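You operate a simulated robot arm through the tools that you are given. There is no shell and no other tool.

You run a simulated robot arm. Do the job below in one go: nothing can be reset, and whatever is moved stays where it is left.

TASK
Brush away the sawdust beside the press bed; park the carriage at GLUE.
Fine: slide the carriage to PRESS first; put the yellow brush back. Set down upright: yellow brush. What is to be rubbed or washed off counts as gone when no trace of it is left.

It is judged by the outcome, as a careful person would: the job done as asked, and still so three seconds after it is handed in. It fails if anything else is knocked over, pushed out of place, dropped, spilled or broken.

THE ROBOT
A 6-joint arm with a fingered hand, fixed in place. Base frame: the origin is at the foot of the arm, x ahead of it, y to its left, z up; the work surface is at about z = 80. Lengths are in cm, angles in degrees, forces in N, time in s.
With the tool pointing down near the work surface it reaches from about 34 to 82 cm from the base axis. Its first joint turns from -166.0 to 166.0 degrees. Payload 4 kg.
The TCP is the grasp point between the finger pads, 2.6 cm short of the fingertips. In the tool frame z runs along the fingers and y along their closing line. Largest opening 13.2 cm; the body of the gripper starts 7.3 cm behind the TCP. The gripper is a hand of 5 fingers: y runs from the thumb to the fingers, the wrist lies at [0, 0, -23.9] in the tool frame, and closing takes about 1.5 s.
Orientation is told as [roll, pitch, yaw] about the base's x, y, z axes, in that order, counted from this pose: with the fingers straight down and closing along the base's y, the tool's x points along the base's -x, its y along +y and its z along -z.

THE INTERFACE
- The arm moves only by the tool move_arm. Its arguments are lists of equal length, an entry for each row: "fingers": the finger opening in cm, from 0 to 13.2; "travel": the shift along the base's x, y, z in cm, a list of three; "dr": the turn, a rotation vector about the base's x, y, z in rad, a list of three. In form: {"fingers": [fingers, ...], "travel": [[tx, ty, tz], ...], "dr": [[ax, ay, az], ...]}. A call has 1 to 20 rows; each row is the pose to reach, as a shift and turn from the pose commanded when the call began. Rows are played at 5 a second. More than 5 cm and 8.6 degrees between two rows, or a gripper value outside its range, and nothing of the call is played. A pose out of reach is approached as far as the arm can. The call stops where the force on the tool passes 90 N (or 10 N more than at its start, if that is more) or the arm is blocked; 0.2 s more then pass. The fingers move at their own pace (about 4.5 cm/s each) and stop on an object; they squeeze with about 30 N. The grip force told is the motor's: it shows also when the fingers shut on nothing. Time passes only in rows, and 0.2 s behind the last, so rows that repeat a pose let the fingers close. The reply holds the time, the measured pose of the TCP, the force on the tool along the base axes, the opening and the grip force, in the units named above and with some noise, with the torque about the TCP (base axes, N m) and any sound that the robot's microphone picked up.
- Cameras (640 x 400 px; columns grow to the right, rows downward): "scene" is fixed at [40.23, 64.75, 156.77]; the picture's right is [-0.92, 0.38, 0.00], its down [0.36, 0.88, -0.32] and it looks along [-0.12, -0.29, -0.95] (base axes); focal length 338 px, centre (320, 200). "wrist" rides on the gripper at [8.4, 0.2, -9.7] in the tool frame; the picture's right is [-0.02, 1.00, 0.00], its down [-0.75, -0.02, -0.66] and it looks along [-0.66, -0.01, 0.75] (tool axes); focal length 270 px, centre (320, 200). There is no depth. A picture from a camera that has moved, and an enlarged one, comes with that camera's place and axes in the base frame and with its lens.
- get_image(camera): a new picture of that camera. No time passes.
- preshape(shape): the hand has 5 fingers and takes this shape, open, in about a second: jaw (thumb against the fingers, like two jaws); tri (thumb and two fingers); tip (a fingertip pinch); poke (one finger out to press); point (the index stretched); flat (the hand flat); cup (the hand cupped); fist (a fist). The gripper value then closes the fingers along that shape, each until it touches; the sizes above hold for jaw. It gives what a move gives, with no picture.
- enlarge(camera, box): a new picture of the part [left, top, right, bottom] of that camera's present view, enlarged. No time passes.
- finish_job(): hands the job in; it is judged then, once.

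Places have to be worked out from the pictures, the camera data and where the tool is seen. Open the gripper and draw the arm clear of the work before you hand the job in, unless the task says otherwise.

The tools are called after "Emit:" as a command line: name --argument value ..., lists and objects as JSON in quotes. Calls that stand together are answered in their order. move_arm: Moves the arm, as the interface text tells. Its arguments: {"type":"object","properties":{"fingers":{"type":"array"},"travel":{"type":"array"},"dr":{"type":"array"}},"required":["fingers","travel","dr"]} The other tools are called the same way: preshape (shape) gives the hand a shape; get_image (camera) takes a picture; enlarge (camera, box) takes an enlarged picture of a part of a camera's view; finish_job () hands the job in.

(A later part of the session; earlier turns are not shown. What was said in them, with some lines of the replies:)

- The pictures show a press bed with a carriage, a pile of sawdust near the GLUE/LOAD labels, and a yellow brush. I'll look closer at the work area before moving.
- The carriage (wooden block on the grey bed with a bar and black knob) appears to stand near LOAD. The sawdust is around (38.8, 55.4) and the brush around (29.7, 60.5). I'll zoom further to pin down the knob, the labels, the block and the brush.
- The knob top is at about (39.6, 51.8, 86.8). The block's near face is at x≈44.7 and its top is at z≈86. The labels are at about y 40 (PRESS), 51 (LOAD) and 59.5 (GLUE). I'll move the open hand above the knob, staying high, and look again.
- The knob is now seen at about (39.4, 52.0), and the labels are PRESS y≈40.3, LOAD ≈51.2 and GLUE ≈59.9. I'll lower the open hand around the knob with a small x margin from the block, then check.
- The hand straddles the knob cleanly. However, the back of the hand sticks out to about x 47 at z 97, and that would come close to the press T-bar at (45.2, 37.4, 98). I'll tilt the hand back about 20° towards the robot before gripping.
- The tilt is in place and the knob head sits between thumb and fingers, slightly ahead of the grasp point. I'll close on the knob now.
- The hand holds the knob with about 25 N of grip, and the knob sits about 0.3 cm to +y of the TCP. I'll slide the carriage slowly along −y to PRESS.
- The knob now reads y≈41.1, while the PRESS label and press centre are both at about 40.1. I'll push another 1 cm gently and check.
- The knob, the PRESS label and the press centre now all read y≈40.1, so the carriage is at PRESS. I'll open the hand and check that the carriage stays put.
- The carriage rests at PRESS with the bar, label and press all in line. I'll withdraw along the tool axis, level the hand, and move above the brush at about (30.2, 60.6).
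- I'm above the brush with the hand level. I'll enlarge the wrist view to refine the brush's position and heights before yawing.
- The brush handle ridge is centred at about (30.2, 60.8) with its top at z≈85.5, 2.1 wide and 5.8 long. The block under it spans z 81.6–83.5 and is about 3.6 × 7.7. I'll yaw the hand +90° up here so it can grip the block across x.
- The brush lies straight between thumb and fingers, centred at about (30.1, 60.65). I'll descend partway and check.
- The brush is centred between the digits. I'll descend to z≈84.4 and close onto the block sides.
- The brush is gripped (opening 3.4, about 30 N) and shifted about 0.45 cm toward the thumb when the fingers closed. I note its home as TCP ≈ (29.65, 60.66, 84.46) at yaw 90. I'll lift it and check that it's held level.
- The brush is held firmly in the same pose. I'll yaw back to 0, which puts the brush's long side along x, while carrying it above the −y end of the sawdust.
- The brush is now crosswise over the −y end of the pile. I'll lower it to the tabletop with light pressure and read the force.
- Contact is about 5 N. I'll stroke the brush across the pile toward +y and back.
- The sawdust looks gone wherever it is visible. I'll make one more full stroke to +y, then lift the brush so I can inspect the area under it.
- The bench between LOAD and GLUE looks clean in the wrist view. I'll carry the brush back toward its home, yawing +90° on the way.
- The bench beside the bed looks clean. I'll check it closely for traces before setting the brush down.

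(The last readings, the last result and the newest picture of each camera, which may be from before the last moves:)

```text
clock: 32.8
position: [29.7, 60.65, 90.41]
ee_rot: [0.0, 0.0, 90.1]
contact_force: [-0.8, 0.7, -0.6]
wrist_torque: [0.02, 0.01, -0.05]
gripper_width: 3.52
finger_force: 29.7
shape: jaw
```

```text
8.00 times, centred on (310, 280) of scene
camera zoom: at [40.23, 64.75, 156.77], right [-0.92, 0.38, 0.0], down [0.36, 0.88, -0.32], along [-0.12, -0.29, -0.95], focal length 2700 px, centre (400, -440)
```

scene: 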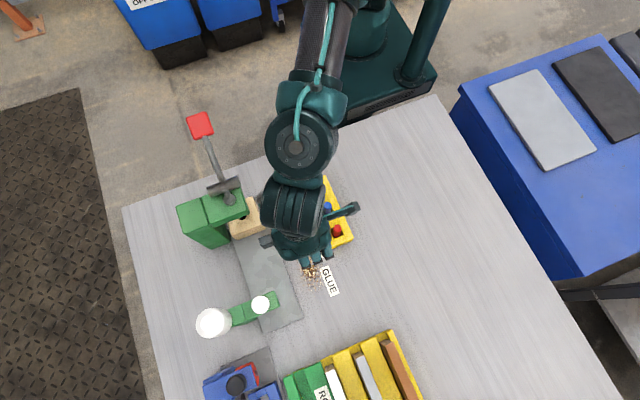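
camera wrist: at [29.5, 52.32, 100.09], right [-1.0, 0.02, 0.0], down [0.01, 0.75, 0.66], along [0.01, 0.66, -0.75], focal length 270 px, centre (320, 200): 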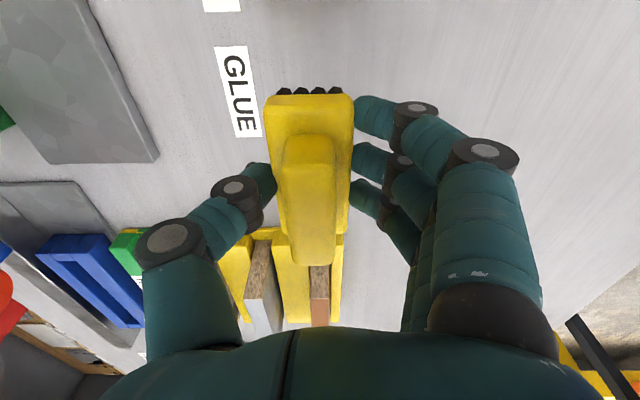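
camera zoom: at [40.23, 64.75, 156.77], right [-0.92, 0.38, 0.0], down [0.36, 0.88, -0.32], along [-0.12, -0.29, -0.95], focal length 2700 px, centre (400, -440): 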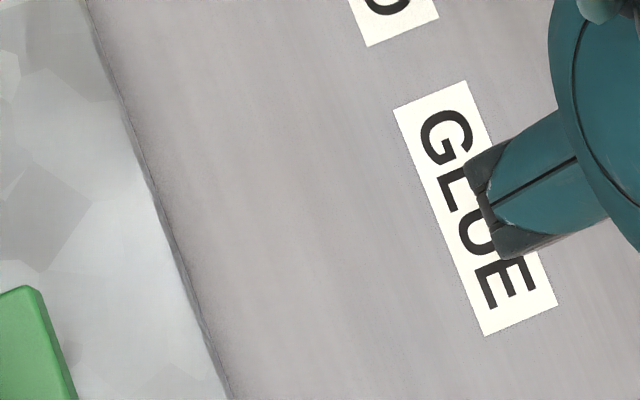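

The close-ups show no trace of sawdust. I'll lower the brush at its home spot until the bristles touch, then check before releasing.

Emit:
move_arm --fingers '[2.5, 2.5, 2.5, 2.5, 2.5]' --travel '[[0, 0, -2], [0, 0, -4], [0, 0, -5.5], [0, 0, -6.0], [0, 0, -6.1]]' --dr '[[0, 0, 0], [0, 0, 0], [0, 0, 0], [0, 0, 0], [0, 0, 0]]'

Emit:
get_image --camera "wrist"

```text
clock: 34.0
position: [29.79, 60.57, 84.44]
ee_rot: [-0.1, 0.0, 90.0]
contact_force: [0.0, 0.4, -1.7]
wrist_torque: [-0.02, 0.03, -0.02]
gripper_width: 3.51
finger_force: 30.0
shape: jaw
```

```text
taken
camera wrist: at [29.58, 52.34, 94.04], right [-1.0, 0.02, 0.0], down [0.02, 0.75, 0.66], along [0.01, 0.66, -0.75], focal length 270 px, centre (320, 200)
```

wrist: 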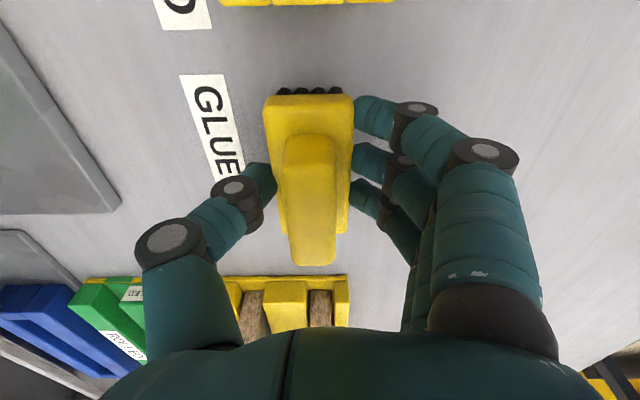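

The force still shows the brush's weight, so it isn't touching yet. I'll lower it another 0.2 cm.

Emit:
move_arm --fingers '[2.5, 2.5, 2.5]' --travel '[[0, 0, -0.1], [0, 0, -0.2], [0, 0, -0.2]]' --dr '[[0, 0, 0], [0, 0, 0], [0, 0, 0]]'

```text
clock: 34.8
position: [29.79, 60.74, 84.35]
ee_rot: [0.0, -0.1, 90.0]
contact_force: [2.5, -2.0, 6.5]
wrist_torque: [-0.03, 0.03, 0.04]
gripper_width: 3.52
finger_force: 29.8
shape: jaw
```

There is contact at 6.5 N, so the brush is on the table. I'll open the hand gradually.

Emit:
move_arm --fingers '[4, 5, 6.5, 8, 10, 12, 13.2, 13.2]' --travel '[[0, 0, 0.1], [0, 0, 0.1], [0, 0, 0.1], [0, 0, 0.1], [0, 0, 0.1], [0, 0, 0.1], [0, 0, 0.1], [0, 0, 0.1]]' --dr '[[0, 0, 0], [0, 0, 0], [0, 0, 0], [0, 0, 0], [0, 0, 0], [0, 0, 0], [0, 0, 0], [0, 0, 0]]'

Emit:
get_image --camera "wrist"

```text
clock: 36.6
position: [29.8, 60.69, 84.21]
ee_rot: [0.0, 0.0, 90.0]
contact_force: [0.8, 0.4, 1.0]
wrist_torque: [0.0, 0.0, 0.02]
gripper_width: 13.17
finger_force: 0.0
shape: jaw
```

```text
taken
camera wrist: at [29.54, 52.38, 93.93], right [-1.0, 0.02, 0.0], down [0.02, 0.75, 0.66], along [0.01, 0.66, -0.75], focal length 270 px, centre (320, 200)
```

wrist: 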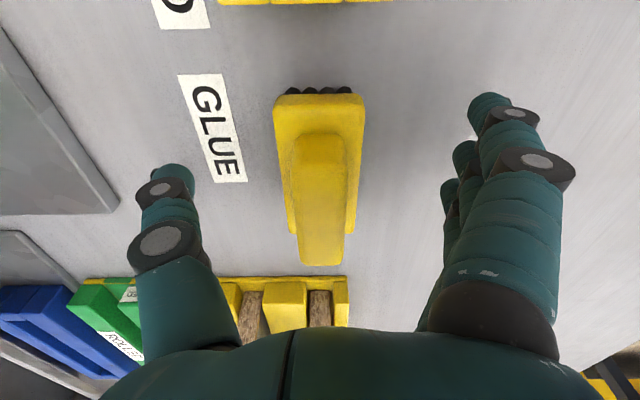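

The brush stands upright on its bristles, released near its original spot. I'll raise the hand straight up and compare with the starting view.

Emit:
move_arm --fingers '[13.2, 13.2, 13.2, 13.2, 13.2]' --travel '[[0, 0, 2], [0, 0, 5], [0, 0, 8], [0, 0, 11], [0, 0, 13.7]]' --dr '[[0, 0, 0], [0, 0, 0], [0, 0, 0], [0, 0, 0], [0, 0, 0]]'

Emit:
get_image --camera "wrist"

```text
clock: 37.8
position: [29.49, 60.54, 97.88]
ee_rot: [0.1, 0.0, 90.0]
contact_force: [0.1, 0.1, 0.1]
wrist_torque: [0.02, -0.03, -0.01]
gripper_width: 13.22
finger_force: 0.1
shape: jaw
```

```text
taken
camera wrist: at [29.36, 52.3, 107.49], right [-1.0, 0.02, 0.0], down [0.02, 0.75, 0.66], along [0.01, 0.66, -0.75], focal length 270 px, centre (320, 200)
```

wrist: 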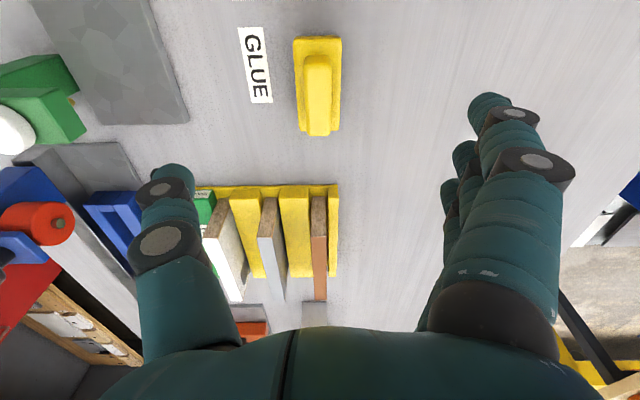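

The brush is within about 0.3 cm of its original spot, upright. Now I'll yaw back to 0 while moving toward the PRESS side, staying high.

Emit:
move_arm --fingers '[13.2, 13.2, 13.2, 13.2, 13.2, 13.2, 13.2, 13.2, 13.2, 13.2, 13.2, 13.2]' --travel '[[0.3, -1.1, 0], [0.7, -2.3, 0], [1.0, -3.4, 0], [1.4, -4.6, 0], [1.8, -5.7, 0], [2.1, -6.9, 0], [2.5, -8.0, 0], [2.8, -9.2, 0], [3.2, -10.3, 0], [3.6, -11.5, 0], [3.9, -12.6, 0], [3.9, -12.6, 0]]' --dr '[[0, 0, -0.1428], [0, 0, -0.2856], [0, 0, -0.4284], [0, 0, -0.5712], [0, 0, -0.714], [0, 0, -0.8568], [0, 0, -0.9996], [0, 0, -1.1424], [0, 0, -1.2852], [0, 0, -1.428], [0, 0, -1.5708], [0, 0, -1.5708]]'

Emit:
get_image --camera "wrist"

Emit:
enlarge --camera "scene" --box '[230, 210, 390, 310]'

```text
clock: 40.4
position: [33.44, 48.04, 97.91]
ee_rot: [0.0, 0.1, -0.1]
contact_force: [-0.5, -1.1, -0.2]
wrist_torque: [-0.04, -0.02, -0.01]
gripper_width: 13.18
finger_force: 0.0
shape: jaw
```

```text
taken
camera wrist: at [24.89, 48.28, 107.54], right [0.02, 1.0, 0.0], down [0.75, -0.02, 0.66], along [0.66, -0.01, -0.75], focal length 270 px, centre (320, 200)
```

wrist: 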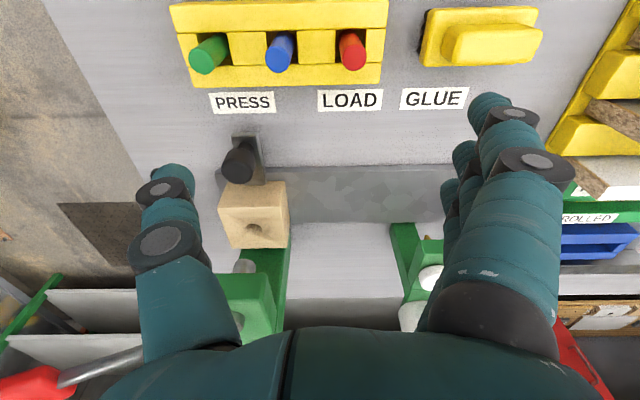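

```text
4.00 times, centred on (310, 260) of scene
camera zoom: at [40.23, 64.75, 156.77], right [-0.92, 0.38, 0.0], down [0.36, 0.88, -0.32], along [-0.12, -0.29, -0.95], focal length 1350 px, centre (360, -40)
```

zoom: 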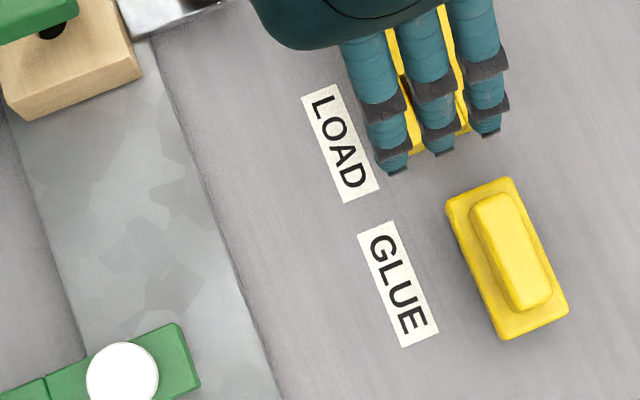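

The brush is in place and the bench is clean. I'll tilt the hand back 20° again, then come down around the knob at PRESS (y≈40.2).

Emit:
move_arm --fingers '[13.2, 13.2, 13.2, 13.2, 13.2, 13.2, 13.2, 13.2, 13.2]' --travel '[[0.3, -2, 0], [0.6, -4, 0], [1.2, -6, -0.5], [2.0, -8.0, -1.5], [2.81, -8.0, -3.5], [3.7, -8.0, -6], [4.6, -8.0, -8.5], [5.5, -8.0, -11], [5.5, -8.0, -11]]' --dr '[[0, -0.12, 0], [0, -0.24, 0], [0, -0.35, 0], [0, -0.35, 0], [0, -0.35, 0], [0, -0.35, 0], [0, -0.35, 0], [0, -0.35, 0], [0, -0.35, 0]]'

Emit:
get_image --camera "wrist"

Emit:
enlarge --camera "scene" --box '[180, 140, 420, 290]'

```text
clock: 42.4
position: [38.98, 39.91, 86.92]
ee_rot: [0.1, -20.1, -0.1]
contact_force: [-0.3, 0.5, 0.1]
wrist_torque: [-0.02, 0.0, -0.03]
gripper_width: 13.19
finger_force: 0.0
shape: jaw
```

```text
taken
camera wrist: at [27.75, 40.2, 93.09], right [0.02, 1.0, 0.01], down [0.48, -0.02, 0.88], along [0.88, -0.01, -0.48], focal length 270 px, centre (320, 200)
```

wrist: 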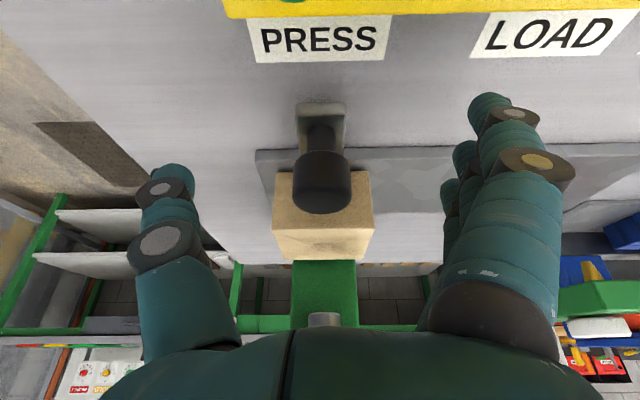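

```text
2.67 times, centred on (300, 215) of scene
camera zoom: at [40.23, 64.75, 156.77], right [-0.92, 0.38, 0.0], down [0.36, 0.88, -0.32], along [-0.12, -0.29, -0.95], focal length 900 px, centre (373, 160)
```

zoom: 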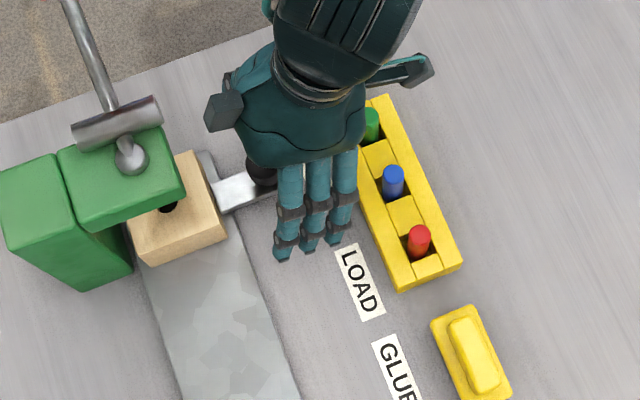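

The knob is centred in the open hand. I'll close on it.

Emit:
move_arm --fingers '[10, 7, 5, 3, 1.5, 1.2, 1.2, 1.2, 1.2]' --travel '[[0, 0.1, 0], [0, 0.1, 0], [0, 0.1, 0], [0, 0.1, 0], [0, 0.1, 0], [0, 0.1, 0], [0, 0.1, 0], [0, 0.1, 0], [0, 0.1, 0]]' --dr '[[0, 0, 0], [0, 0, 0], [0, 0, 0], [0, 0, 0], [0, 0, 0], [0, 0, 0], [0, 0, 0], [0, 0, 0], [0, 0, 0]]'

Emit:
get_image --camera "wrist"

```text
clock: 44.4
position: [39.05, 40.11, 86.94]
ee_rot: [-0.1, -20.0, 0.0]
contact_force: [1.4, -2.4, -1.7]
wrist_torque: [0.01, 0.0, -0.01]
gripper_width: 1.14
finger_force: 21.7
shape: jaw
```

```text
taken
camera wrist: at [27.81, 40.3, 93.08], right [0.02, 1.0, 0.01], down [0.48, -0.02, 0.88], along [0.88, -0.01, -0.48], focal length 270 px, centre (320, 200)
```

wrist: 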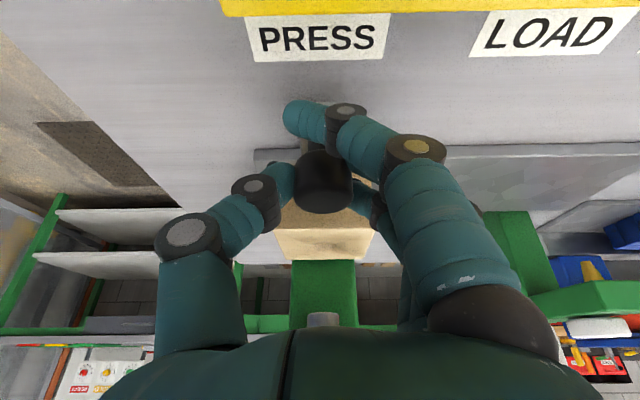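

Gripped. I'll slide the carriage slowly in +y toward GLUE, about 19 cm, and then check the alignment.

Emit:
move_arm --fingers '[1.1, 1.1, 1.1, 1.1, 1.1, 1.1, 1.1, 1.1, 1.1, 1.1, 1.1, 1.1, 1.1, 1.1, 1.1, 1.1, 1.1, 1.1, 1.1, 1.1]' --travel '[[0, 0.5, 0], [0, 1.5, 0], [0, 2.5, 0], [0, 3.5, 0], [0, 4.5, 0], [0, 5.5, 0], [0, 6.5, 0], [0, 7.5, 0], [0, 8.5, 0], [0, 9.5, 0], [0, 10.5, 0], [0, 11.5, 0], [0, 12.5, 0], [0, 13.5, 0], [0, 14.5, 0], [0, 15.5, 0], [0, 16.5, 0], [0, 17.5, 0], [0, 18.3, 0], [0, 18.8, 0]]' --dr '[[0, 0, 0], [0, 0, 0], [0, 0, 0], [0, 0, 0], [0, 0, 0], [0, 0, 0], [0, 0, 0], [0, 0, 0], [0, 0, 0], [0, 0, 0], [0, 0, 0], [0, 0, 0], [0, 0, 0], [0, 0, 0], [0, 0, 0], [0, 0, 0], [0, 0, 0], [0, 0, 0], [0, 0, 0], [0, 0, 0]]'

Emit:
get_image --camera "wrist"

Emit:
enlarge --camera "scene" --box '[180, 190, 420, 340]'

```text
clock: 48.6
position: [39.11, 59.05, 86.93]
ee_rot: [0.0, -20.1, 0.0]
contact_force: [-1.7, 0.0, -7.1]
wrist_torque: [0.26, 0.13, 0.01]
gripper_width: 0.96
finger_force: 30.2
shape: jaw
```

```text
taken
camera wrist: at [27.81, 59.34, 93.11], right [0.02, 1.0, 0.01], down [0.48, -0.02, 0.88], along [0.88, -0.01, -0.48], focal length 270 px, centre (320, 200)
```

wrist: 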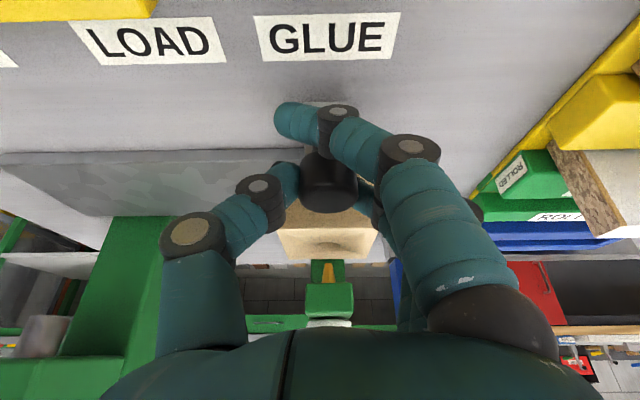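

```text
2.67 times, centred on (300, 265) of scene
camera zoom: at [40.23, 64.75, 156.77], right [-0.92, 0.38, 0.0], down [0.36, 0.88, -0.32], along [-0.12, -0.29, -0.95], focal length 900 px, centre (373, 27)
```

zoom: 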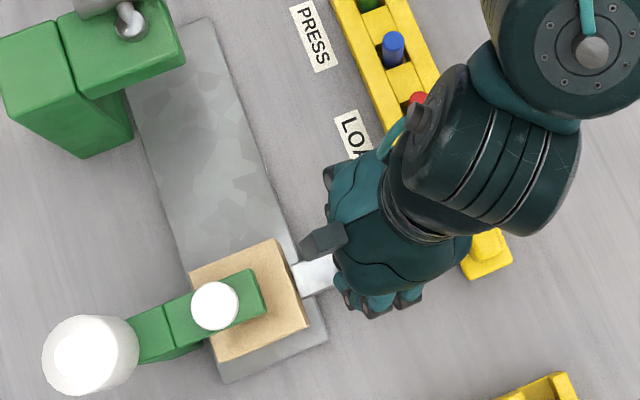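

The knob, the GLUE label and the glue nozzle all read y≈59.6, so the carriage is at GLUE. I'll release the knob gradually.

Emit:
move_arm --fingers '[3, 5, 7, 9, 9, 9]' --travel '[[0, 0, 0], [0, 0, 0], [0, 0, 0], [0, 0, 0], [0, 0, 0], [0, 0, 0]]' --dr '[[0, 0, 0], [0, 0, 0], [0, 0, 0], [0, 0, 0], [0, 0, 0], [0, 0, 0]]'

Emit:
get_image --camera "wrist"

```text
clock: 50.0
position: [38.97, 58.91, 86.93]
ee_rot: [0.0, -20.0, 0.0]
contact_force: [-0.4, -0.9, -0.1]
wrist_torque: [0.0, -0.01, 0.03]
gripper_width: 8.96
finger_force: 0.0
shape: jaw
```

```text
taken
camera wrist: at [27.8, 59.32, 93.1], right [0.02, 1.0, 0.01], down [0.48, -0.02, 0.88], along [0.88, -0.01, -0.48], focal length 270 px, centre (320, 200)
```

wrist: 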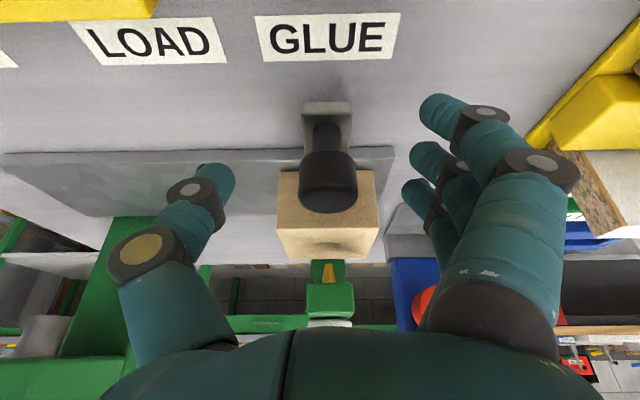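

The carriage stays aligned with GLUE after release. I'll withdraw along the tool axis, then level the hand and go back clear near the start pose.

Emit:
move_arm --fingers '[11, 13.2, 13.2, 13.2, 13.2, 13.2, 13.2, 13.2, 13.2]' --travel '[[-0.9, 0, 2.5], [-1.8, 0, 5.0], [-2.7, 0, 7.5], [-4, -0.8, 10.5], [-6, -1.6, 13.5], [-9, -2.4, 16], [-12, -3, 18], [-14.5, -3.3, 18.9], [-14.5, -3.3, 18.9]]' --dr '[[0, 0, 0], [0, 0, 0], [0, 0, 0], [0, 0.12, 0], [0, 0.24, 0], [0, 0.35, 0], [0, 0.35, 0], [0, 0.35, 0], [0, 0.35, 0]]'

Emit:
get_image --camera "scene"

Emit:
get_image --camera "wrist"

Emit:
enlarge --camera "scene" --box '[180, 180, 400, 317]'

```text
clock: 52.0
position: [24.83, 55.69, 105.79]
ee_rot: [0.0, 0.1, 0.0]
contact_force: [1.0, -1.0, 0.7]
wrist_torque: [-0.02, 0.0, -0.03]
gripper_width: 13.19
finger_force: 0.0
shape: jaw
```

```text
taken
```

scene: 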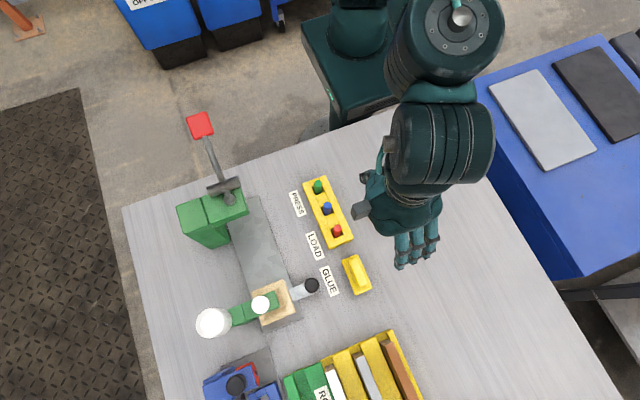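

```text
taken
camera wrist: at [16.39, 55.98, 115.38], right [0.02, 1.0, 0.0], down [0.75, -0.02, 0.66], along [0.66, -0.01, -0.75], focal length 270 px, centre (320, 200)
```

wrist: 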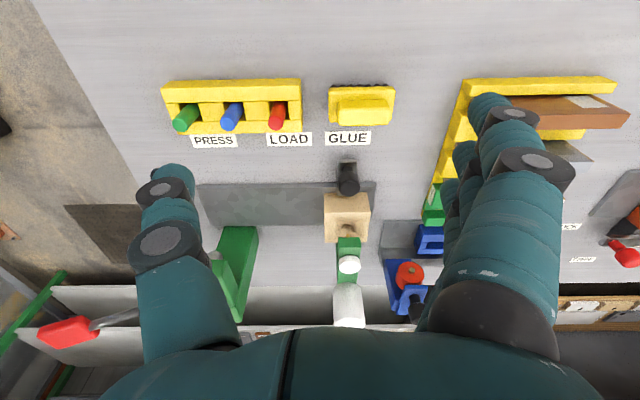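

```text
2.91 times, centred on (290, 248) of scene
camera zoom: at [40.23, 64.75, 156.77], right [-0.92, 0.38, 0.0], down [0.36, 0.88, -0.32], along [-0.12, -0.29, -0.95], focal length 982 px, centre (407, 59)
```

zoom: 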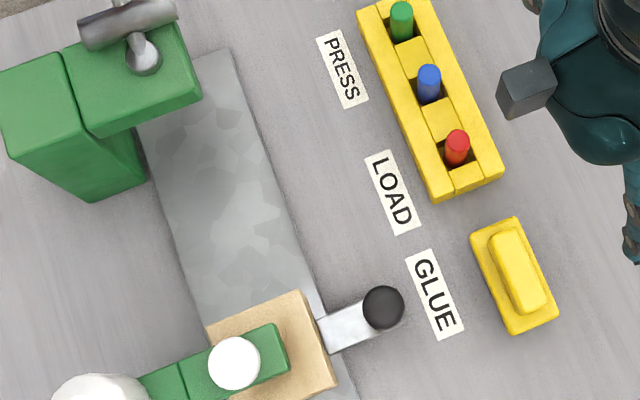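

Everything checks out: the carriage is at GLUE under the nozzle, the bench is free of sawdust, the brush stands upright at its spot, and nothing else has moved. The hand is open and clear, so I'm handing the job in.

Emit:
finish_job

```text
The job is handed in.
```

The job is handed in: the sawdust beside the press bed is brushed away and the carriage is parked at GLUE. I haven't seen the verdict.

- **Carriage:** I slid it to PRESS first. After the brushing I moved it to GLUE, where it lines up with the label and the glue nozzle.
- **Sawdust:** I brushed over the pile three times. Close-up pictures afterwards showed no trace of it.
- **Yellow brush:** It stands upright on its bristles, about 0.3 cm from where it started.
- **Everything else:** The last pictures show nothing else moved or knocked over, and the hand is open and clear of the work.
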